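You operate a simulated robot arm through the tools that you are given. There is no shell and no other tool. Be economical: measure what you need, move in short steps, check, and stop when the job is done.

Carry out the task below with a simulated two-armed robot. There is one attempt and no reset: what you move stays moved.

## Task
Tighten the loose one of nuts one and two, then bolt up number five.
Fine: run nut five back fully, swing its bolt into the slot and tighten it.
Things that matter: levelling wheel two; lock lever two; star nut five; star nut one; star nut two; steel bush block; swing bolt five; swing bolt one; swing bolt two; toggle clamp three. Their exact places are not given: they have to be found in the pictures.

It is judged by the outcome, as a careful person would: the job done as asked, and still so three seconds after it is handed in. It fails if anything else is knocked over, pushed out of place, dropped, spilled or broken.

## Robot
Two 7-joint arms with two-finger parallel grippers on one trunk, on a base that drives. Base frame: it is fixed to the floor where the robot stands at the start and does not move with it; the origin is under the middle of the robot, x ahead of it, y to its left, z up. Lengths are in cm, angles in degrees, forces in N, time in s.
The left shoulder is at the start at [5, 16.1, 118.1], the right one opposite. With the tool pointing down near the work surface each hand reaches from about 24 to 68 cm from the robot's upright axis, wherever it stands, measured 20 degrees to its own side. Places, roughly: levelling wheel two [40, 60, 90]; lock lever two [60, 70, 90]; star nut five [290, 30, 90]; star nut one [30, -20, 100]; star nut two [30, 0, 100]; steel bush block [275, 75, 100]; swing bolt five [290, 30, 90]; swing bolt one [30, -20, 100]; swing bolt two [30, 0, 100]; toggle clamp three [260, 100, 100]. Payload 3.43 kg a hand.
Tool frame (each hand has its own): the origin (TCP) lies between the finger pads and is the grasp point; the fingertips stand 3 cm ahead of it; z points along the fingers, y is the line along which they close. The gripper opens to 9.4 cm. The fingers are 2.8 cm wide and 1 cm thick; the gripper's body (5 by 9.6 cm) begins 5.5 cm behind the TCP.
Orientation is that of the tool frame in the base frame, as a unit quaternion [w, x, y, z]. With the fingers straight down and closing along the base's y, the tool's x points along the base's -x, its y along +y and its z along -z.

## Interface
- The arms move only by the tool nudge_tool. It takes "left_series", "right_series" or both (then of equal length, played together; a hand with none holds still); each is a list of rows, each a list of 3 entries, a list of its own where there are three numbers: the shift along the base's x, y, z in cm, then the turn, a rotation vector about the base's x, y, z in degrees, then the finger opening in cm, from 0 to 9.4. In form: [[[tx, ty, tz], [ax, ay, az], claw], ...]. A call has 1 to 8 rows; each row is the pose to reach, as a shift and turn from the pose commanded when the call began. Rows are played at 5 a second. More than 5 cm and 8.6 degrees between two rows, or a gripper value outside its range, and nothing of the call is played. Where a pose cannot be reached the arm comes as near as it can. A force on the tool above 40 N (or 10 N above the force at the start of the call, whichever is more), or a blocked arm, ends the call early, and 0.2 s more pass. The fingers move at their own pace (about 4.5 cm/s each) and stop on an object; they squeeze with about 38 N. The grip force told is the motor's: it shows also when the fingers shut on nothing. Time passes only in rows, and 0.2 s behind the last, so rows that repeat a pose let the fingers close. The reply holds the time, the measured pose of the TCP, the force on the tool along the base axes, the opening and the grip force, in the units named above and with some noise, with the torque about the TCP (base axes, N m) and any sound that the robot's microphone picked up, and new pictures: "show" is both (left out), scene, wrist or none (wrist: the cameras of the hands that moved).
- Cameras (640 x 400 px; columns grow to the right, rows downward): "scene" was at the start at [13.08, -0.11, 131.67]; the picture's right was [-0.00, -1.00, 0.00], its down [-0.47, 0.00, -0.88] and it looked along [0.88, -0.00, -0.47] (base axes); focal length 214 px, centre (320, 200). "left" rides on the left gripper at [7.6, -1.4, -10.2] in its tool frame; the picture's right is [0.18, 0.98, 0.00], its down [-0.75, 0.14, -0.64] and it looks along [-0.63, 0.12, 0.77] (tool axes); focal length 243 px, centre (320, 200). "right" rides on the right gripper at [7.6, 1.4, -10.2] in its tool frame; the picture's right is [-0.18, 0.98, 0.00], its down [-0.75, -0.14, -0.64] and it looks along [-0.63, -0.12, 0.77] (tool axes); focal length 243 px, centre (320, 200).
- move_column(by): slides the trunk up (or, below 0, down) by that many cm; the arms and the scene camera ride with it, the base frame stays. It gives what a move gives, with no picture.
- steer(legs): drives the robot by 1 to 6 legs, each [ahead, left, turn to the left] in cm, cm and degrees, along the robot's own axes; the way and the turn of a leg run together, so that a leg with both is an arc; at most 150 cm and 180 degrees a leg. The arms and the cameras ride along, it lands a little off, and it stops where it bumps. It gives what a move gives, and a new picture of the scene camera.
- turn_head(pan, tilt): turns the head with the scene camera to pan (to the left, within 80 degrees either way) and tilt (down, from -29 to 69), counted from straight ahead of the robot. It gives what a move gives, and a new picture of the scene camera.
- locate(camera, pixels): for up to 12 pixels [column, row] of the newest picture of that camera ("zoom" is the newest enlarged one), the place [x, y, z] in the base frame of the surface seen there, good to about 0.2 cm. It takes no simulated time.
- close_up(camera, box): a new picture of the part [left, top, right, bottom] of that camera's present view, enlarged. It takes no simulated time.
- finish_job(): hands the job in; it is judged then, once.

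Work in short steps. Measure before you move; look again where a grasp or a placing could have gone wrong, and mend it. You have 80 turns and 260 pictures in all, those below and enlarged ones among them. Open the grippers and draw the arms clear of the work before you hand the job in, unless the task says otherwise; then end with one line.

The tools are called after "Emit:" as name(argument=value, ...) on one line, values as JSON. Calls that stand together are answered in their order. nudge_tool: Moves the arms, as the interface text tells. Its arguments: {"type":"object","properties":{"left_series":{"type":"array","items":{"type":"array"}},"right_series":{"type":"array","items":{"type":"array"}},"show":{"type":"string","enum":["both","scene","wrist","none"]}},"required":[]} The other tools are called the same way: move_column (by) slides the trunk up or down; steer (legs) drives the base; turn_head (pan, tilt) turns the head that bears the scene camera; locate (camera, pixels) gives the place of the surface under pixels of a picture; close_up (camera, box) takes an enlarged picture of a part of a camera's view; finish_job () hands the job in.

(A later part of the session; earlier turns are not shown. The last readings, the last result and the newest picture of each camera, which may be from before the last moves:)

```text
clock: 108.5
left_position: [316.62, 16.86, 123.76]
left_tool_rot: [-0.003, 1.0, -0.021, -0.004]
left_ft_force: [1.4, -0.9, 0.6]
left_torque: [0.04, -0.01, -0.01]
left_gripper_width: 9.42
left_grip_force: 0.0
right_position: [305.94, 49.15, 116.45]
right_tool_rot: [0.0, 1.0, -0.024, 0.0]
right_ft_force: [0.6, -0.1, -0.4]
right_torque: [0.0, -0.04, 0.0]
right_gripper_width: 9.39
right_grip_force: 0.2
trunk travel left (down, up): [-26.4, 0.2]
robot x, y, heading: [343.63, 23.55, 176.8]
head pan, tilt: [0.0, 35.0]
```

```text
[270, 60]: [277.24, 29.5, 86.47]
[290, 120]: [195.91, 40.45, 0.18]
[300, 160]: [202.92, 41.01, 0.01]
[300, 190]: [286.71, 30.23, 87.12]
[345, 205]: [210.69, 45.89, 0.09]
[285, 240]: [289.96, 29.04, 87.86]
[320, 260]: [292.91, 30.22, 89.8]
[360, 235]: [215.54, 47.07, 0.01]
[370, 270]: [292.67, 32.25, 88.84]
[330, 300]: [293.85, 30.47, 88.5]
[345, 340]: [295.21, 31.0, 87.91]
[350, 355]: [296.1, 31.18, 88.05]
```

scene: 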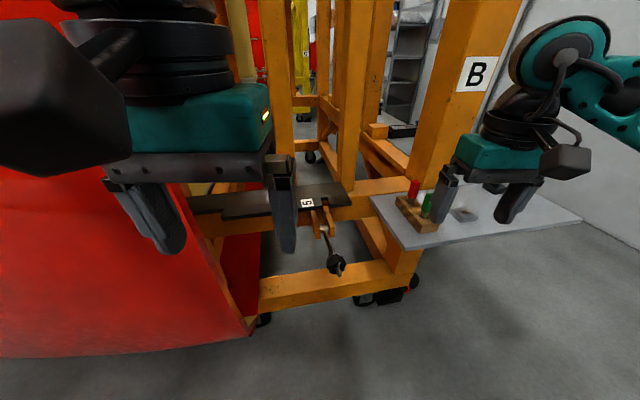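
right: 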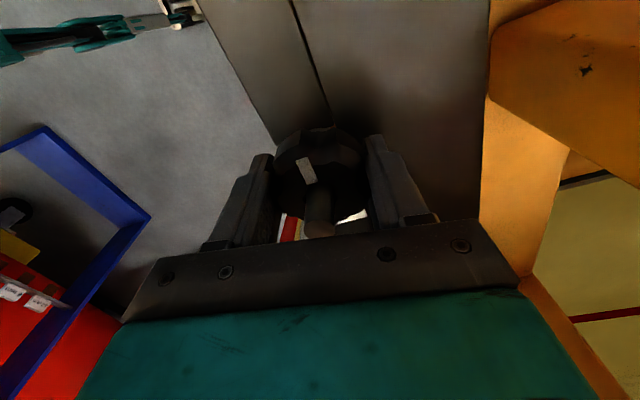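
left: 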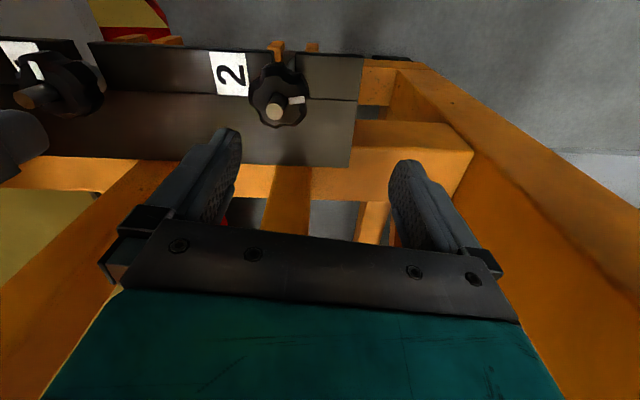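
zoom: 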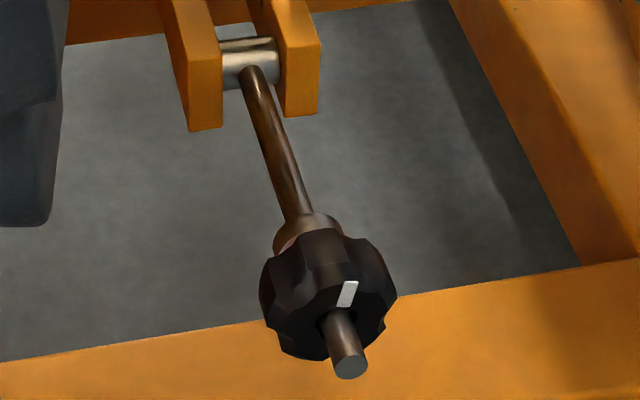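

Axis runs through nut (293.5,30.9,87.1) in direction ≈(0.99,0.11,0.07). I back the base off 16 cm, turn it +8° to line up with the bolt, and lower the trunk 20 for a level approach with the right hand.

Emit:
steer(legs=[[-16, 0, 8]])

Emit:
move_column(by=-20)

Emit:
nudge_tool(right_series=[[[2, -1, 0], [0, 8, 0], 9.4], [[4, -2, 0], [0, 16, 0], 9.4], [[6, -3, 0], [0, 24, 0], 9.4], [[7, -4, 0], [0, 32, 0], 9.4], [[8, -5, 0], [0, 40, 0], 9.4], [[8, -6, 0], [0, 48, 0], 9.4]])

```text
clock: 109.9
left_position: [334.07, 13.39, 123.75]
left_tool_rot: [-0.003, 0.999, 0.049, -0.005]
left_ft_force: [-0.4, 0.1, -0.6]
left_torque: [0.02, 0.03, 0.0]
left_gripper_width: 9.41
left_grip_force: 0.1
right_position: [318.72, 43.79, 116.53]
right_tool_rot: [0.001, 0.999, 0.047, 0.0]
right_ft_force: [-0.3, -0.9, 0.0]
right_torque: [-0.01, 0.02, -0.04]
right_gripper_width: 9.42
right_grip_force: 0.0
trunk travel left (down, up): [-26.4, 0.2]
robot x, y, heading: [359.56, 24.1, -174.8]
head pan, tilt: [0.0, 35.0]
```

scene: 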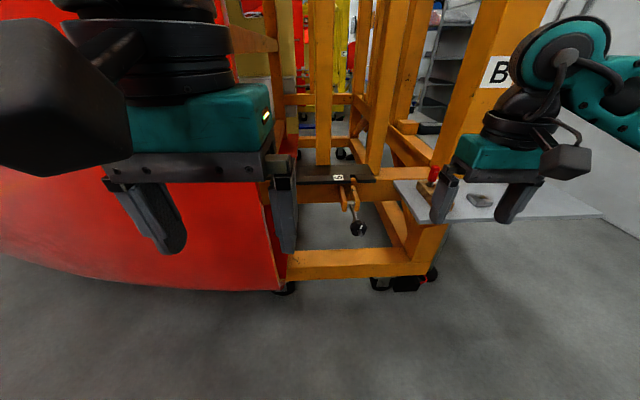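

```text
clock: 112.1
left_position: [333.84, 13.38, 103.86]
left_tool_rot: [-0.003, 0.999, 0.05, -0.005]
left_ft_force: [0.7, -0.4, -0.4]
left_torque: [-0.01, 0.03, 0.04]
left_gripper_width: 9.4
left_grip_force: 0.1
right_position: [318.68, 43.76, 96.51]
right_tool_rot: [0.001, 0.999, 0.048, 0.0]
right_ft_force: [-1.0, 0.2, 0.8]
right_torque: [-0.01, -0.03, 0.02]
right_gripper_width: 9.39
right_grip_force: 0.1
trunk travel left (down, up): [-6.4, 20.2]
robot x, y, heading: [359.49, 23.9, -174.5]
head pan, tilt: [0.0, 35.0]
```

```text
clock: 113.5
left_position: [333.77, 13.38, 103.78]
left_tool_rot: [-0.004, 0.999, 0.05, -0.005]
left_ft_force: [0.2, -0.7, 0.1]
left_torque: [-0.03, 0.0, -0.01]
left_gripper_width: 9.41
left_grip_force: 0.0
right_position: [321.24, 34.23, 99.13]
right_tool_rot: [-0.02, 0.912, 0.043, -0.407]
right_ft_force: [-0.7, -0.1, 0.3]
right_torque: [0.0, -0.02, 0.02]
right_gripper_width: 9.42
right_grip_force: 0.0
right hand out of reach, approached as far as the arm can: row 4, 5, 6
trunk travel left (down, up): [-6.4, 20.2]
robot x, y, heading: [359.75, 24.28, -174.7]
head pan, tilt: [0.0, 35.0]
```

scene: 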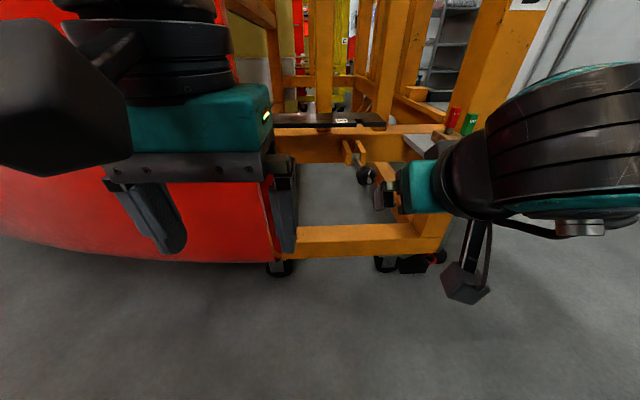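
right: 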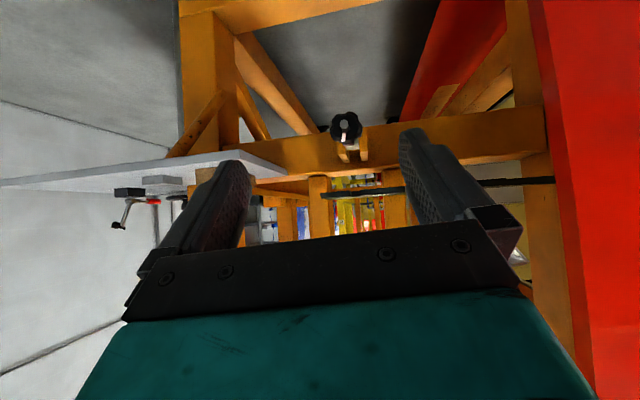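

Pitch is at 48° and the nut shows at (346,127) in the wrist view. I continue to level, moving toward the pre-grasp point 10 cm out on the axis (303.5,32,87.8).

Emit:
nudge_tool(right_series=[[[-3, -0.4, -1], [-0.4, 7.6, 1.2], 9.4], [[-6, -0.8, -3], [-0.8, 15.2, 2.4], 9.4], [[-9, -1.2, -5.5], [-1.2, 22.8, 3.6], 9.4], [[-12, -1.6, -8], [-1.6, 30.4, 4.8], 9.4], [[-15, -2, -10], [-2, 38, 6], 9.4], [[-17, -2.2, -11.3], [-2, 38, 6], 9.4], [[-17, -2.2, -11.3], [-2, 38, 6], 9.4]])

```text
clock: 115.1
left_position: [333.83, 13.46, 103.89]
left_tool_rot: [-0.003, 0.999, 0.049, -0.004]
left_ft_force: [0.3, 0.7, -0.8]
left_torque: [0.02, 0.01, -0.02]
left_gripper_width: 9.39
left_grip_force: 0.0
right_position: [307.15, 26.79, 91.72]
right_tool_rot: [0.003, 0.729, 0.074, -0.681]
right_ft_force: [0.3, -0.7, 0.3]
right_torque: [0.0, -0.02, 0.03]
right_gripper_width: 9.42
right_grip_force: 0.1
right hand out of reach, approached as far as the arm can: row 4, 5, 6, 7
trunk travel left (down, up): [-6.4, 20.2]
robot x, y, heading: [359.6, 24.01, -174.7]
head pan, tilt: [0.0, 35.0]
```

scene: 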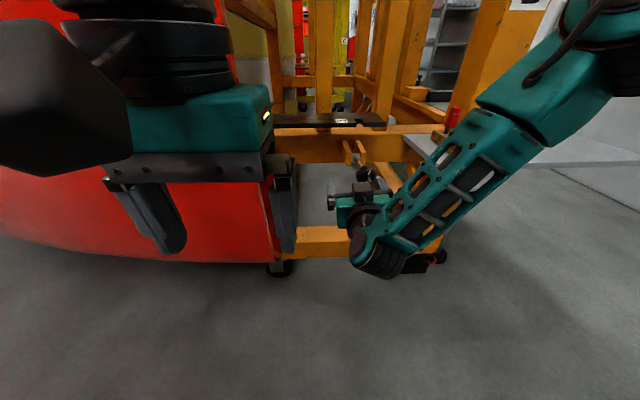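
right: 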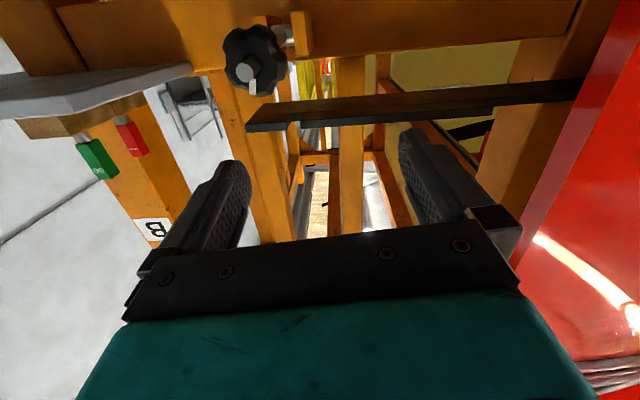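

Orientation is right, but the arm is too folded to reach (303.5,32,87.8). I back the base 9 cm and shift left 6 cm, then command the pre-grasp point again.

Emit:
steer(legs=[[-9, 6, 0]])

Emit:
nudge_tool(right_series=[[[-1, 3, -1], [0, 0, 0], 9.4], [[-3, 6, -2], [0, 0, 0], 9.4], [[-5, 9, -3], [0, 0, 0], 9.4], [[-7, 11, -4], [0, 0, 0], 9.4], [[-8, 11, -4], [0, 0, 0], 9.4]])

```text
clock: 116.3
left_position: [343.34, 8.2, 103.78]
left_tool_rot: [-0.004, 0.999, 0.048, -0.005]
left_ft_force: [-0.2, -0.4, -0.1]
left_torque: [-0.02, 0.03, -0.01]
left_gripper_width: 9.4
left_grip_force: 0.1
right_position: [316.77, 21.64, 91.63]
right_tool_rot: [0.001, 0.729, 0.071, -0.681]
right_ft_force: [0.1, -0.1, -0.3]
right_torque: [0.02, 0.02, 0.0]
right_gripper_width: 9.4
right_grip_force: 0.0
trunk travel left (down, up): [-6.4, 20.2]
robot x, y, heading: [369.03, 18.34, -174.9]
head pan, tilt: [0.0, 35.0]
```

scene: 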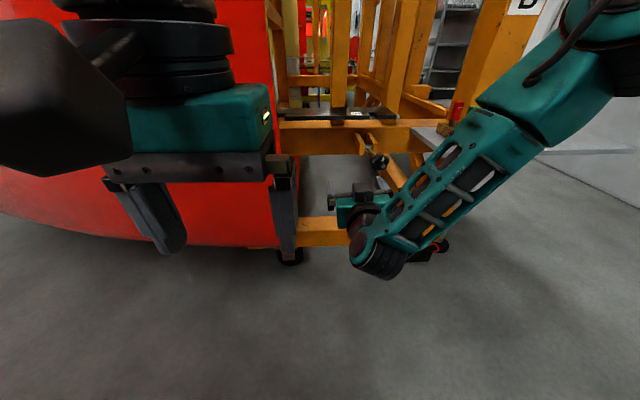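

```text
clock: 117.5
left_position: [343.36, 8.25, 103.83]
left_tool_rot: [-0.005, 0.999, 0.048, -0.004]
left_ft_force: [0.4, -0.1, -0.3]
left_torque: [-0.03, 0.01, 0.02]
left_gripper_width: 9.41
left_grip_force: 0.1
right_position: [313.83, 21.82, 93.34]
right_tool_rot: [-0.001, 0.731, 0.071, -0.679]
right_ft_force: [0.5, -0.2, 0.3]
right_torque: [0.01, 0.0, -0.03]
right_gripper_width: 9.42
right_grip_force: 0.1
right hand out of reach, approached as far as the arm can: row 1, 2, 3, 4, 5
trunk travel left (down, up): [-6.4, 20.2]
robot x, y, heading: [368.93, 18.84, -174.8]
head pan, tilt: [0.0, 35.0]
```

scene: 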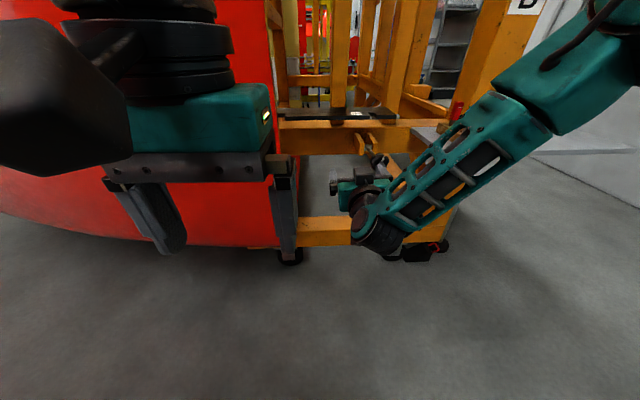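
right: 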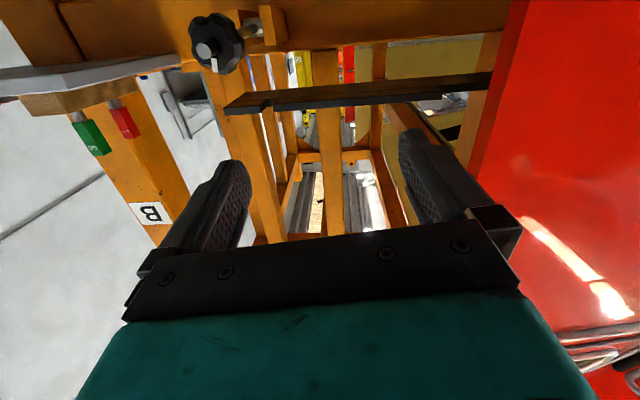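

The wrist limit stops sideways motion, so I'll position with the base instead. First I test the roll range about the tool axis: rolling −64° here.

Emit:
nudge_tool(right_series=[[[0, 0, 0], [-7.9, -0.8, -0.6], 9.4], [[0, 0, 0], [-15.9, -1.7, -1.2], 9.4], [[0, 0, 0], [-23.8, -2.5, -1.8], 9.4], [[0, 0, 0], [-31.8, -3.4, -2.4], 9.4], [[0, 0, 0], [-39.7, -4.2, -3], 9.4], [[0, 0, 0], [-47.7, -5, -3.6], 9.4], [[0, 0, 0], [-55.6, -5.9, -4.1], 9.4], [[0, 0, 0], [-63.6, -6.7, -4.7], 9.4]])

Emit:
nudge_tool(right_series=[[[-1, 3, -1], [0, 0, 0], 9.4], [[-3, 6, -2], [0, 0, 0], 9.4], [[-5, 9, -3], [0, 0, 0], 9.4], [[-8, 10, -5], [0, 0, 0], 9.4]], show="none")

```text
clock: 119.3
left_position: [343.32, 8.14, 103.74]
left_tool_rot: [-0.003, 0.999, 0.049, -0.005]
left_ft_force: [0.5, -0.7, -0.5]
left_torque: [0.0, 0.03, 0.0]
left_gripper_width: 9.38
left_grip_force: 0.1
right_position: [313.91, 22.0, 93.58]
right_tool_rot: [0.361, 0.658, -0.328, -0.574]
right_ft_force: [0.1, -0.1, 0.1]
right_torque: [-0.02, -0.03, 0.02]
right_gripper_width: 9.39
right_grip_force: 0.0
right hand out of reach, approached as far as the arm can: row 7, 8
trunk travel left (down, up): [-6.4, 20.2]
robot x, y, heading: [368.97, 18.49, -175.0]
head pan, tilt: [0.0, 35.0]
```

scene: 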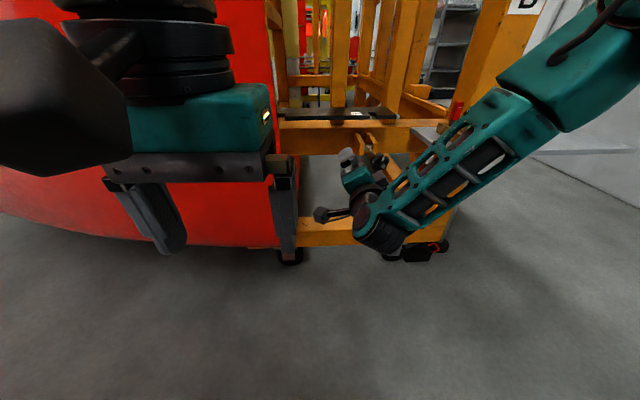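
right: 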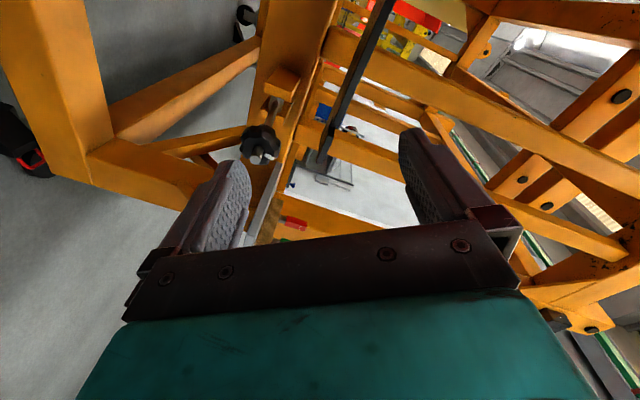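

```text
clock: 120.3
left_position: [343.17, 8.29, 103.78]
left_tool_rot: [-0.003, 0.999, 0.049, -0.003]
left_ft_force: [-0.6, 0.0, 0.3]
left_torque: [-0.01, 0.01, -0.01]
left_gripper_width: 9.36
left_grip_force: 0.1
right_position: [307.68, 23.31, 94.32]
right_tool_rot: [0.345, 0.66, -0.341, -0.573]
right_ft_force: [0.2, -0.2, -0.7]
right_torque: [0.01, 0.01, 0.01]
right_gripper_width: 9.41
right_grip_force: 0.0
right hand out of reach, approached as far as the arm can: row 1, 2, 3, 4
trunk travel left (down, up): [-6.4, 20.2]
robot x, y, heading: [369.0, 18.71, -174.7]
head pan, tilt: [0.0, 35.0]
```

Roll reaches about −57°, so plenty of positive range remains. I place the hand with the base and trunk: delta (-2.7,+8.8,-6.3).

Emit:
move_column(by=-6.3)

Emit:
steer(legs=[[1.9, -9, 0]])

Emit:
close_up(camera="right", box=[120, 0, 520, 250])

```text
clock: 121.3
left_position: [343.52, 8.09, 97.55]
left_tool_rot: [-0.003, 0.999, 0.048, -0.004]
left_ft_force: [0.1, -0.3, -0.6]
left_torque: [0.0, 0.0, 0.01]
left_gripper_width: 9.4
left_grip_force: 0.1
right_position: [307.74, 23.2, 88.1]
right_tool_rot: [0.346, 0.659, -0.342, -0.573]
right_ft_force: [0.5, -0.1, -0.2]
right_torque: [0.04, 0.01, 0.0]
right_gripper_width: 9.4
right_grip_force: 0.0
trunk travel left (down, up): [-0.1, 26.5]
robot x, y, heading: [368.78, 18.63, -174.9]
head pan, tilt: [0.0, 35.0]
```

```text
clock: 122.8
left_position: [340.66, 17.05, 97.5]
left_tool_rot: [-0.003, 0.999, 0.049, -0.005]
left_ft_force: [0.1, 0.6, 0.0]
left_torque: [0.02, -0.01, 0.0]
left_gripper_width: 9.4
left_grip_force: 0.0
right_position: [304.96, 32.13, 88.09]
right_tool_rot: [0.346, 0.66, -0.34, -0.573]
right_ft_force: [0.3, 0.0, -1.0]
right_torque: [0.02, 0.04, -0.02]
right_gripper_width: 9.4
right_grip_force: 0.1
trunk travel left (down, up): [-0.1, 26.5]
robot x, y, heading: [366.6, 27.46, -174.8]
head pan, tilt: [0.0, 35.0]
```

scene: 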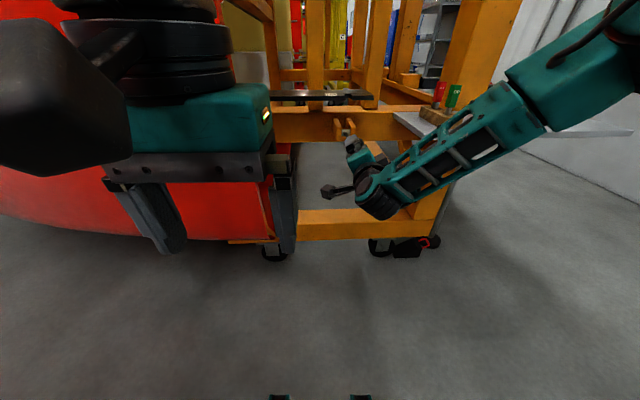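

```text
1.60 times, centred on (320, 125) of right
```

zoom: 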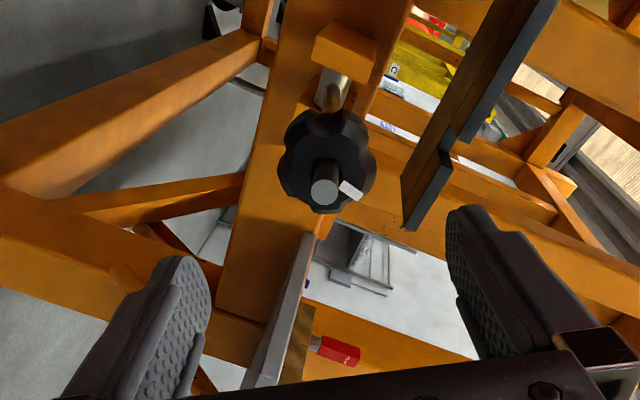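

Nicely lined up. I refine the nut's position with the wrist camera.

Emit:
locate(camera="zoom", pixels=[[326, 192], [322, 175], [300, 165], [352, 170], [330, 135], [350, 205], [285, 170], [372, 160], [333, 118], [335, 95], [300, 195]])

```text
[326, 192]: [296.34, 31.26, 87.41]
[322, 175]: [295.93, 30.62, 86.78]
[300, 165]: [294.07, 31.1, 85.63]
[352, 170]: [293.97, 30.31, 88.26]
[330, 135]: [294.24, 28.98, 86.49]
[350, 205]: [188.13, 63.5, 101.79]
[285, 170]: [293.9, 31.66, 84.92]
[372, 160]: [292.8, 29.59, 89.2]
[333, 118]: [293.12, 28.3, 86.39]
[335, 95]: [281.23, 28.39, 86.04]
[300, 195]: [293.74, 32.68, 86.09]
```

Stud tip (296.3,31.2,87.4), nut centre ≈(292.8,30.8,87.1). I drive 6 cm ahead, then try a small arm move down 0.6 and check.

Emit:
steer(legs=[[6, 0.1, 0]])

Emit:
nudge_tool(right_series=[[[-0.5, 0, -0.6], [0, 0, 0], 9.4], [[-1, 0, -0.8], [0, 0, 0], 9.4], [[-1, 0, -0.8], [0, 0, 0], 9.4]], show="wrist")

```text
clock: 123.8
left_position: [334.65, 16.38, 97.46]
left_tool_rot: [-0.004, 0.999, 0.049, -0.003]
left_ft_force: [0.4, 0.9, 0.4]
left_torque: [0.03, 0.04, 0.02]
left_gripper_width: 9.39
left_grip_force: 0.0
right_position: [299.09, 31.49, 88.05]
right_tool_rot: [0.345, 0.66, -0.341, -0.574]
right_ft_force: [0.1, 0.1, -0.4]
right_torque: [0.0, -0.02, 0.0]
right_gripper_width: 9.39
right_grip_force: 0.0
trunk travel left (down, up): [-0.1, 26.5]
robot x, y, heading: [360.86, 26.92, -174.9]
head pan, tilt: [0.0, 35.0]
```

scene: 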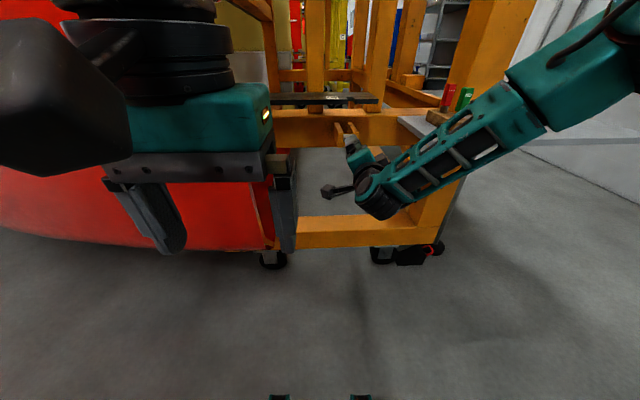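

```text
clock: 124.5
left_position: [334.71, 16.43, 97.38]
left_tool_rot: [-0.004, 0.999, 0.049, -0.005]
left_ft_force: [-0.2, 0.1, -0.1]
left_torque: [-0.01, 0.01, 0.02]
left_gripper_width: 9.4
left_grip_force: 0.2
right_position: [298.26, 31.17, 87.37]
right_tool_rot: [0.343, 0.66, -0.344, -0.573]
right_ft_force: [1.1, 0.0, 0.4]
right_torque: [-0.02, -0.04, -0.03]
right_gripper_width: 9.38
right_grip_force: 0.0
trunk travel left (down, up): [-0.1, 26.5]
robot x, y, heading: [360.54, 26.8, -174.5]
head pan, tilt: [0.0, 35.0]
```

right: 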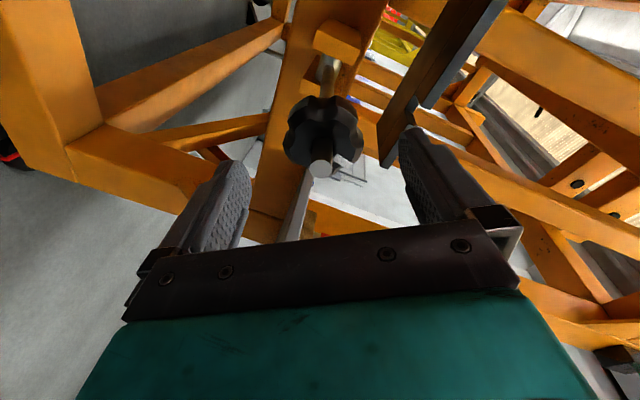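

The arm moves fine here and the stud is centred between the fingers. I advance 5.2 cm onto the nut and close.

Emit:
nudge_tool(right_series=[[[-2, -0.1, -0.1], [0, 0, 0], 9.4], [[-4, -0.2, -0.2], [0, 0, 0], 9.4], [[-5.2, -0.35, -0.3], [0, 0, 0], 9.4], [[-5.2, -0.35, -0.3], [0, 0, 0], 7], [[-5.2, -0.35, -0.3], [0, 0, 0], 5.5], [[-5.2, -0.35, -0.3], [0, 0, 0], 4.5], [[-5.2, -0.35, -0.3], [0, 0, 0], 4.5]], show="wrist")

```text
clock: 126.2
left_position: [334.67, 16.43, 97.45]
left_tool_rot: [-0.003, 0.999, 0.048, -0.005]
left_ft_force: [0.1, 0.5, 1.2]
left_torque: [-0.02, 0.04, -0.04]
left_gripper_width: 9.41
left_grip_force: 0.0
right_position: [292.99, 30.83, 87.11]
right_tool_rot: [0.342, 0.661, -0.344, -0.573]
right_ft_force: [0.2, 3.8, -2.1]
right_torque: [-0.04, 0.02, 0.61]
right_gripper_width: 5.27
right_grip_force: 40.4
right hand out of reach, approached as far as the arm can: row 1, 2, 3, 4, 5, 6, 7
trunk travel left (down, up): [-0.1, 26.5]
robot x, y, heading: [360.65, 27.12, -174.8]
head pan, tilt: [0.0, 35.0]
```

right: 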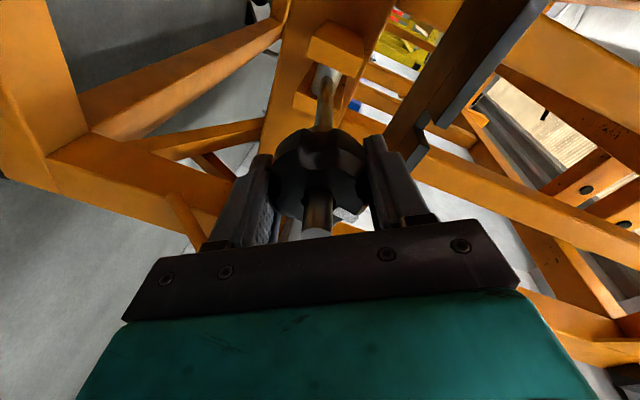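

Nut five is gripped (5.27 cm). I unscrew: rotate +64° about the bolt axis.

Emit:
nudge_tool(right_series=[[[0, 0, 0], [7.9, 0.84, 0.56], 4.5], [[0, 0, 0], [15.9, 1.7, 1.1], 4.5], [[0, 0, 0], [23.8, 2.5, 1.7], 4.5], [[0.05, 0, 0], [31.8, 3.4, 2.2], 4.5], [[0.05, 0, 0], [39.7, 4.2, 2.8], 4.5], [[0.05, 0, 0], [47.6, 5, 3.4], 4.5], [[0.1, 0, 0], [55.6, 5.9, 3.9], 4.5], [[0.1, 0, 0], [63.5, 6.7, 4.5], 4.5]], show="wrist")

```text
clock: 127.9
left_position: [334.51, 16.42, 97.52]
left_tool_rot: [-0.003, 0.999, 0.048, -0.005]
left_ft_force: [-0.4, 0.1, -0.1]
left_torque: [-0.02, 0.0, -0.01]
left_gripper_width: 9.41
left_grip_force: 0.1
right_position: [292.8, 30.73, 87.89]
right_tool_rot: [-0.006, 0.726, 0.025, -0.687]
right_ft_force: [-1.9, 6.4, -1.8]
right_torque: [-0.03, -0.18, 0.39]
right_gripper_width: 5.37
right_grip_force: 45.1
right hand out of reach, approached as far as the arm can: row 4, 5, 6, 7, 8
trunk travel left (down, up): [-0.1, 26.5]
robot x, y, heading: [360.56, 27.32, -175.2]
head pan, tilt: [0.0, 35.0]
stopped in row 8 (right hand): the force on the tool passed its limit at 41 N (the readings are from after the stop); the commanded pose is now the measured one
```

right: 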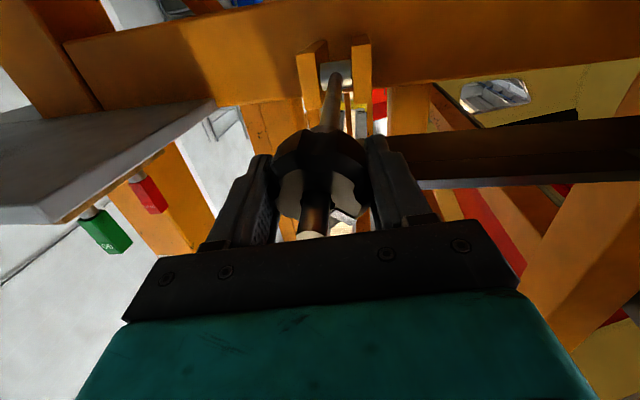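

The nut turned ~57°, but the arm drifts at its reach limit. I release, back out 7 cm, shift the base 6 cm to its right and roll the wrist back for a fresh, freer grip.

Emit:
nudge_tool(right_series=[[[0, 0, 0], [0, 0, 0], 9.4], [[0, 0, 0], [0, 0, 0], 9.4], [[0, 0, -0.5], [0, 0, 0], 9.4]], show="none")

Emit:
steer(legs=[[-8, 0, 0], [0, -7, 0]])

Emit:
nudge_tool(right_series=[[[0, -2, 0], [-7.9, -0.8, 0], 9.4], [[0, -4, 0], [-15.9, -1.7, 0.5], 9.4], [[0, -6, 0], [-23.8, -2.5, 1], 9.4], [[0, -6.5, 0], [-31.8, -3.4, 1.5], 9.4], [[0, -6.5, 0], [-39.7, -4.2, 1.5], 9.4], [[0, -6.5, 0], [-47.7, -5, 1.5], 9.4], [[0, -6.5, 0], [-53, -5.5, 1.5], 9.4]], show="wrist")

```text
clock: 128.7
left_position: [334.75, 16.47, 97.53]
left_tool_rot: [-0.005, 0.999, 0.048, -0.005]
left_ft_force: [-0.3, -0.1, 0.2]
left_torque: [0.01, 0.02, 0.01]
left_gripper_width: 9.4
left_grip_force: 0.1
right_position: [292.93, 30.45, 87.58]
right_tool_rot: [-0.005, 0.727, 0.026, -0.686]
right_ft_force: [0.6, 0.9, 1.9]
right_torque: [0.0, -0.02, -0.02]
right_gripper_width: 9.38
right_grip_force: 0.0
trunk travel left (down, up): [-0.1, 26.5]
robot x, y, heading: [360.75, 26.48, -174.9]
head pan, tilt: [0.0, 35.0]
```

```text
clock: 130.7
left_position: [342.08, 24.11, 97.48]
left_tool_rot: [-0.003, 0.999, 0.047, -0.004]
left_ft_force: [0.1, -0.3, -0.9]
left_torque: [-0.02, 0.04, 0.0]
left_gripper_width: 9.37
left_grip_force: 0.1
right_position: [300.15, 38.19, 87.46]
right_tool_rot: [-0.006, 0.728, 0.026, -0.685]
right_ft_force: [-0.5, -0.1, 0.1]
right_torque: [0.0, 0.01, 0.0]
right_gripper_width: 9.4
right_grip_force: 0.2
trunk travel left (down, up): [-0.1, 26.5]
robot x, y, heading: [368.1, 34.52, -174.9]
head pan, tilt: [0.0, 35.0]
```

scene: 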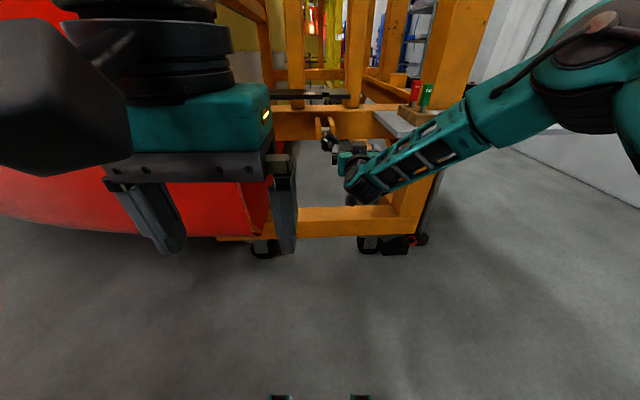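

```text
clock: 132.3
left_position: [341.95, 24.09, 97.47]
left_tool_rot: [-0.005, 0.999, 0.047, -0.004]
left_ft_force: [-0.7, -1.1, 0.8]
left_torque: [-0.01, 0.04, -0.02]
left_gripper_width: 9.42
left_grip_force: 0.0
right_position: [300.32, 31.59, 87.56]
right_tool_rot: [0.33, 0.683, -0.275, -0.591]
right_ft_force: [-0.9, 0.5, 0.2]
right_torque: [-0.03, 0.01, 0.01]
right_gripper_width: 9.38
right_grip_force: 0.0
trunk travel left (down, up): [-0.1, 26.5]
robot x, y, heading: [367.94, 34.44, -174.6]
head pan, tilt: [0.0, 35.0]
```

right: 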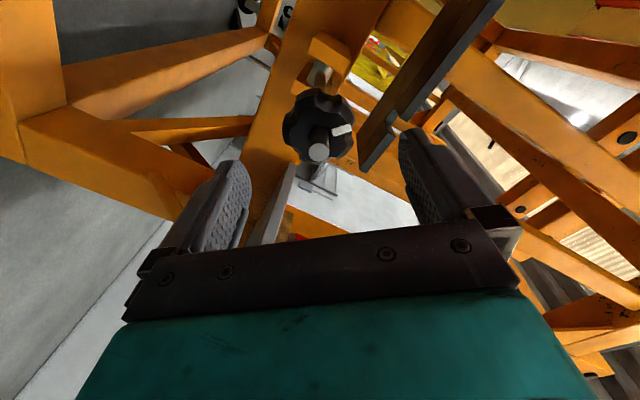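

Everything reached exactly now and the stud is centred at (320,150). I advance 7.2 cm, close, and unscrew 128° in two calls.

Emit:
nudge_tool(right_series=[[[-3.5, -0.4, -0.2], [0, 0, 0], 9.4], [[-6, -0.65, -0.4], [0, 0, 0], 9.4], [[-7.2, -0.8, -0.45], [0, 0, 0], 9.4], [[-7.2, -0.8, -0.45], [0, 0, 0], 6], [[-7.2, -0.8, -0.45], [0, 0, 0], 4.5], [[-7.2, -0.8, -0.45], [0, 0, 0], 4.5], [[-7.2, -0.8, -0.45], [0, 0, 0], 4.5]], show="wrist")

Emit:
nudge_tool(right_series=[[[0, 0, 0], [7.9, 1, 0.67], 4.5], [[0, 0, 0], [15.8, 2, 1.3], 4.5], [[0, 0, 0], [23.7, 3, 2], 4.5], [[0, 0, 0], [31.6, 4, 2.7], 4.5], [[0, 0, 0], [39.5, 5, 3.4], 4.5], [[0, 0, 0], [47.5, 6, 4], 4.5], [[0, 0, 0], [55.4, 7, 4.7], 4.5], [[0, 0, 0], [63.3, 8, 5.4], 4.5]], show="wrist")

Emit:
nudge_tool(right_series=[[[0, 0, 0], [7.9, 1, 0.67], 4.5], [[0, 0, 0], [15.8, 2, 1.3], 4.5], [[0, 0, 0], [23.7, 3, 2], 4.5], [[0, 0, 0], [31.6, 4, 2.7], 4.5], [[0, 0, 0], [39.5, 5, 3.4], 4.5], [[0, 0, 0], [47.5, 6, 4], 4.5], [[0, 0, 0], [55.4, 7, 4.7], 4.5], [[0, 0, 0], [63.3, 8, 5.4], 4.5]], show="wrist")

```text
clock: 133.9
left_position: [342.06, 24.13, 97.43]
left_tool_rot: [-0.003, 0.999, 0.047, -0.005]
left_ft_force: [-0.3, 0.5, 1.0]
left_torque: [-0.03, 0.02, -0.03]
left_gripper_width: 9.4
left_grip_force: 0.1
right_position: [293.11, 30.73, 87.06]
right_tool_rot: [0.328, 0.684, -0.274, -0.591]
right_ft_force: [-0.1, 1.5, -2.5]
right_torque: [0.05, -0.13, 0.02]
right_gripper_width: 5.1
right_grip_force: 40.1
trunk travel left (down, up): [-0.1, 26.5]
robot x, y, heading: [367.75, 34.42, -175.0]
head pan, tilt: [0.0, 35.0]
```

right: 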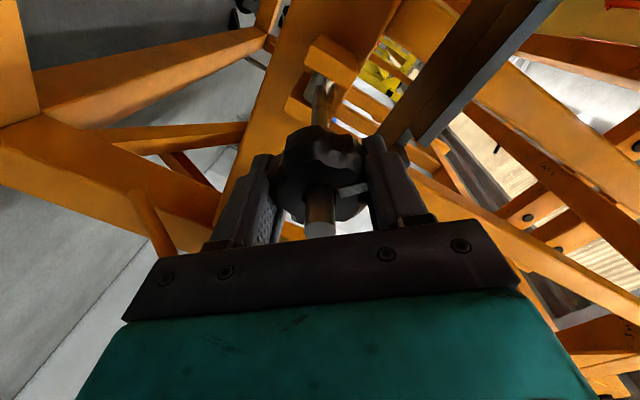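

```text
clock: 135.7
left_position: [342.09, 24.16, 97.48]
left_tool_rot: [-0.004, 0.999, 0.048, -0.005]
left_ft_force: [0.0, -0.3, 0.0]
left_torque: [0.02, 0.04, -0.01]
left_gripper_width: 9.42
left_grip_force: 0.0
right_position: [292.98, 30.85, 87.04]
right_tool_rot: [-0.034, 0.725, 0.13, -0.675]
right_ft_force: [3.4, -0.7, 1.0]
right_torque: [-0.95, 0.16, 1.1]
right_gripper_width: 5.1
right_grip_force: 44.9
trunk travel left (down, up): [-0.1, 26.5]
robot x, y, heading: [368.07, 34.55, -175.1]
head pan, tilt: [0.0, 35.0]
```

right: 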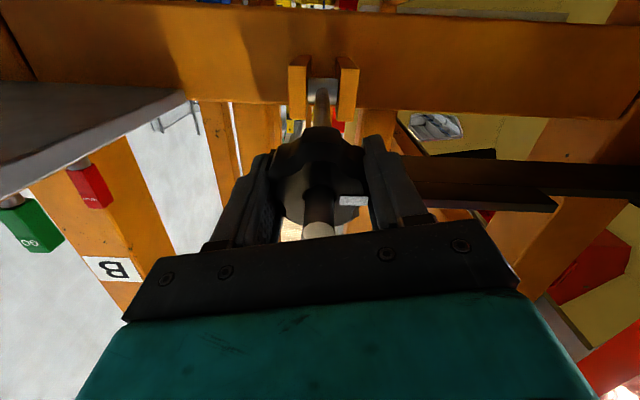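

```text
clock: 137.5
left_position: [342.07, 24.14, 97.4]
left_tool_rot: [-0.004, 0.999, 0.047, -0.004]
left_ft_force: [-0.5, 0.1, 0.1]
left_torque: [-0.03, -0.02, -0.02]
left_gripper_width: 9.39
left_grip_force: 0.1
right_position: [293.02, 30.93, 86.96]
right_tool_rot: [0.388, -0.546, -0.495, 0.553]
right_ft_force: [2.2, -2.2, -3.5]
right_torque: [-0.57, -0.39, 0.45]
right_gripper_width: 5.19
right_grip_force: 32.6
trunk travel left (down, up): [-0.1, 26.5]
robot x, y, heading: [368.04, 34.29, -174.7]
head pan, tilt: [0.0, 35.0]
```

right: 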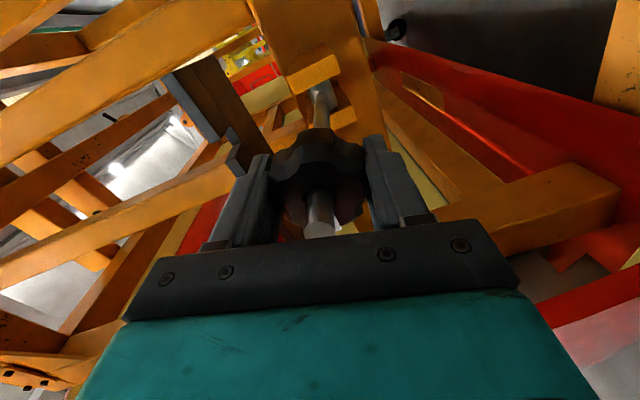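

Reaction torque of -0.95 then -0.57 appeared and the mark is no longer seen: perhaps the nut reached its stop and slipped. I zoom in on the nut.

Emit:
close_up(camera="right", box=[230, 80, 410, 260])

Emit:
nudge_tool(right_series=[[[0, 0, 0], [0, 0, 0], 9.4], [[0, 0, 0], [0, 0, 0], 9.4], [[3.5, 0.4, 0.25], [0, 0, 0], 9.4], [[7, 0.85, 0.55], [0, 0, 0], 9.4]], show="wrist")

Emit:
close_up(camera="right", box=[220, 50, 420, 230])

```text
2.22 times, centred on (320, 170) of right
```

zoom: 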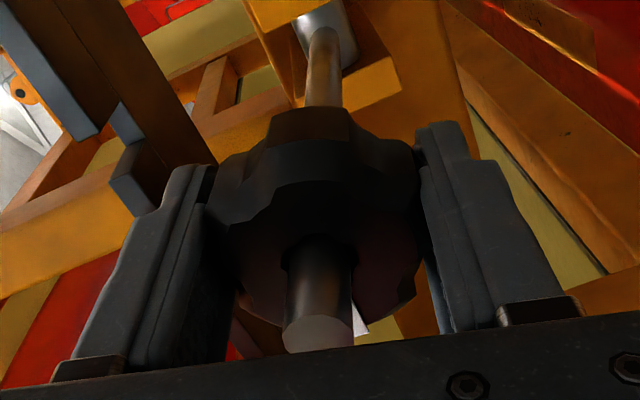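

```text
clock: 138.5
left_position: [342.04, 24.07, 97.47]
left_tool_rot: [-0.004, 0.999, 0.047, -0.004]
left_ft_force: [0.0, -0.9, 0.2]
left_torque: [0.02, -0.01, 0.01]
left_gripper_width: 9.37
left_grip_force: 0.0
right_position: [300.06, 31.68, 87.86]
right_tool_rot: [0.388, -0.546, -0.495, 0.554]
right_ft_force: [-0.9, 0.5, 0.2]
right_torque: [-0.02, -0.01, 0.04]
right_gripper_width: 9.39
right_grip_force: 0.2
trunk travel left (down, up): [-0.1, 26.5]
robot x, y, heading: [368.21, 34.55, -174.7]
head pan, tilt: [0.0, 35.0]
```

right: 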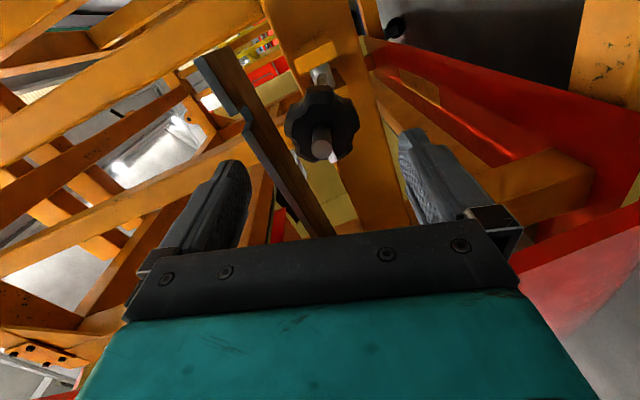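

```text
2.22 times, centred on (320, 140) of right
```

zoom: 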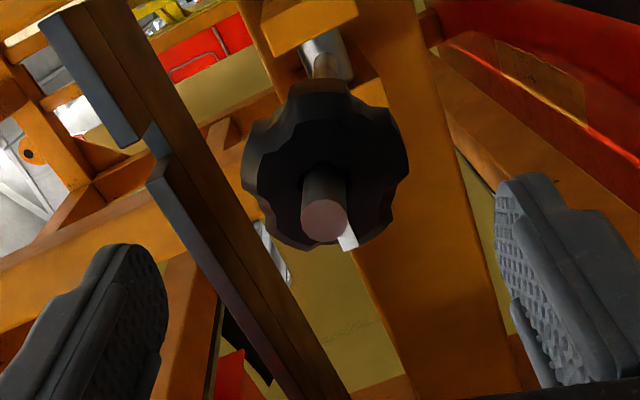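

I measure the mark and stud tip now to find how far the nut has turned and moved.

Emit:
locate(camera="zoom", pixels=[[347, 232], [325, 222], [335, 180], [285, 170], [375, 175], [350, 243], [370, 230], [300, 225], [290, 220]])

Emit:
close_up(camera="scene", box=[300, 115, 360, 165])

```text
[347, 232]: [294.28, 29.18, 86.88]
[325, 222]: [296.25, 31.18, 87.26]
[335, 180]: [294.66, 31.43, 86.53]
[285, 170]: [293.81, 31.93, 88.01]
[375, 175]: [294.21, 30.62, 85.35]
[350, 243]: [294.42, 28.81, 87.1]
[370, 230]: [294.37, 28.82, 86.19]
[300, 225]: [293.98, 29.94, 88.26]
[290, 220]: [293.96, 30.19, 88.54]
```

```text
8.00 times, centred on (330, 140) of scene
```

zoom: 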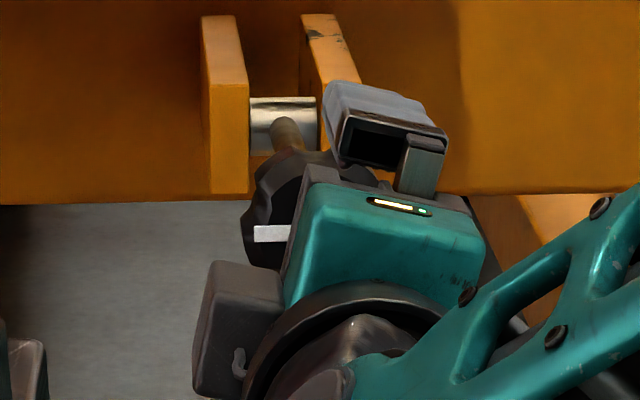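

The mark now sits at 9 o'clock: the nut has turned about 95° and then slipped, suggesting a stop. I roll back, regrip and try another 48° to confirm.

Emit:
nudge_tool(right_series=[[[0, 0, 0], [-7.9, -1, -0.67], 9.4], [[0, 0, 0], [-15.8, -2, -1.3], 9.4], [[0, 0, 0], [-23.7, -3, -2], 9.4], [[0, 0, 0], [-31.6, -4, -2.7], 9.4], [[0, 0, 0], [-39.5, -5, -3.4], 9.4], [[0, 0, 0], [-47.5, -6, -4], 9.4], [[0, 0, 0], [-55.4, -7, -4.7], 9.4], [[0, 0, 0], [-63.3, -8, -5.4], 9.4]], show="none")

Emit:
nudge_tool(right_series=[[[-3.5, -0.4, -0.3], [0, 0, 0], 9.4], [[-6.8, -0.8, -0.7], [0, 0, 0], 9.4], [[-6.8, -0.8, -0.7], [0, 0, 0], 6], [[-6.8, -0.8, -0.7], [0, 0, 0], 4.5], [[-6.8, -0.8, -0.7], [0, 0, 0], 4.5], [[-6.8, -0.8, -0.7], [0, 0, 0], 4.5]], show="wrist")

Emit:
nudge_tool(right_series=[[[0, 0, 0], [7.9, 1, 0.67], 4.0], [[0, 0, 0], [15.8, 2, 1.3], 4.0]], show="wrist")

Emit:
nudge_tool(right_series=[[[0, 0, 0], [7.9, 1, 0.67], 4.0], [[0, 0, 0], [15.8, 2, 1.3], 4.0], [[0, 0, 0], [23.7, 3, 2], 4], [[0, 0, 0], [31.6, 4, 2.7], 4]], show="wrist")

```text
clock: 140.3
left_position: [342.04, 24.15, 97.44]
left_tool_rot: [-0.004, 0.999, 0.047, -0.004]
left_ft_force: [-0.2, -1.0, 0.1]
left_torque: [0.01, 0.0, -0.01]
left_gripper_width: 9.41
left_grip_force: 0.0
right_position: [299.98, 31.71, 87.58]
right_tool_rot: [-0.033, 0.725, 0.129, -0.676]
right_ft_force: [-0.2, -0.1, 0.2]
right_torque: [-0.01, 0.03, 0.02]
right_gripper_width: 9.4
right_grip_force: 0.1
trunk travel left (down, up): [-0.1, 26.5]
robot x, y, heading: [367.8, 35.08, -174.9]
head pan, tilt: [0.0, 35.0]
```

```text
clock: 141.7
left_position: [342.03, 24.12, 97.56]
left_tool_rot: [-0.004, 0.999, 0.047, -0.004]
left_ft_force: [0.0, -0.1, 0.0]
left_torque: [0.01, -0.04, 0.02]
left_gripper_width: 9.4
left_grip_force: 0.0
right_position: [293.08, 30.78, 87.01]
right_tool_rot: [-0.035, 0.725, 0.13, -0.675]
right_ft_force: [-2.1, 1.2, -0.5]
right_torque: [-0.02, -0.02, 0.24]
right_gripper_width: 5.14
right_grip_force: 40.6
trunk travel left (down, up): [-0.1, 26.5]
robot x, y, heading: [367.81, 34.5, -175.0]
head pan, tilt: [0.0, 35.0]
```

right: 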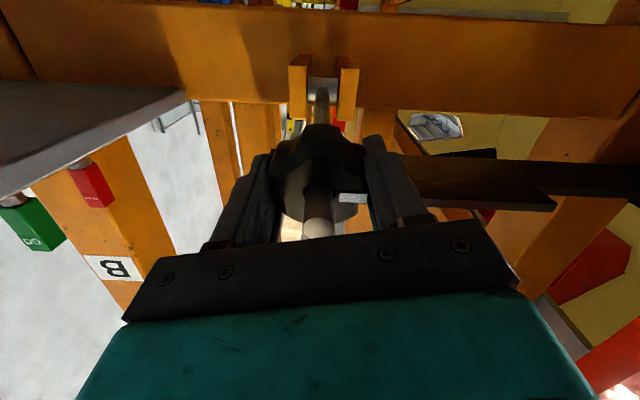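

```text
clock: 142.3
left_position: [342.07, 24.21, 97.46]
left_tool_rot: [-0.003, 0.999, 0.046, -0.005]
left_ft_force: [0.4, 0.8, -0.6]
left_torque: [0.01, -0.02, -0.01]
left_gripper_width: 9.42
left_grip_force: 0.1
right_position: [293.2, 30.82, 86.95]
right_tool_rot: [-0.129, 0.7, 0.23, -0.664]
right_ft_force: [-1.0, 1.2, 1.1]
right_torque: [-0.56, -0.47, 0.49]
right_gripper_width: 5.21
right_grip_force: 45.4
trunk travel left (down, up): [-0.1, 26.5]
robot x, y, heading: [368.01, 34.65, -174.5]
head pan, tilt: [0.0, 35.0]
```

right: 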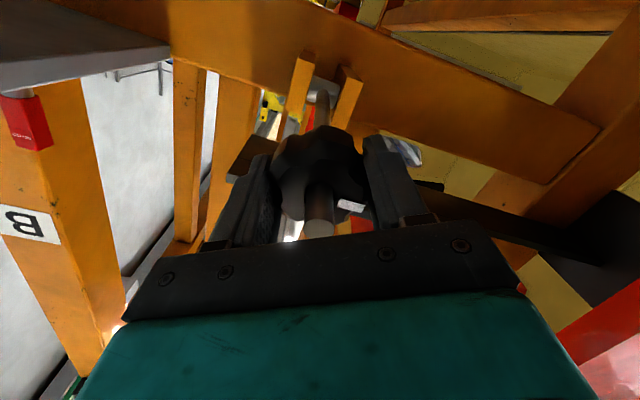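

```text
clock: 143.3
left_position: [341.96, 24.13, 97.55]
left_tool_rot: [-0.004, 0.999, 0.048, -0.004]
left_ft_force: [-0.8, -0.4, -0.5]
left_torque: [-0.02, 0.0, 0.02]
left_gripper_width: 9.37
left_grip_force: 0.0
right_position: [293.33, 30.89, 86.96]
right_tool_rot: [-0.307, 0.609, 0.414, -0.603]
right_ft_force: [-1.9, -1.6, 1.1]
right_torque: [-0.35, -0.56, 0.34]
right_gripper_width: 5.11
right_grip_force: 44.5
trunk travel left (down, up): [-0.1, 26.5]
robot x, y, heading: [367.8, 34.31, -174.9]
head pan, tilt: [0.0, 35.0]
```

right: 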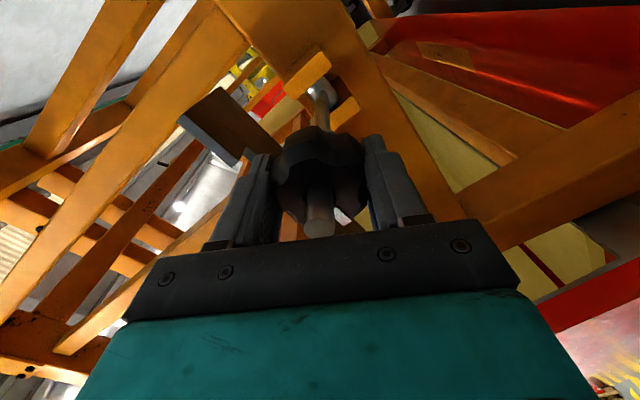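

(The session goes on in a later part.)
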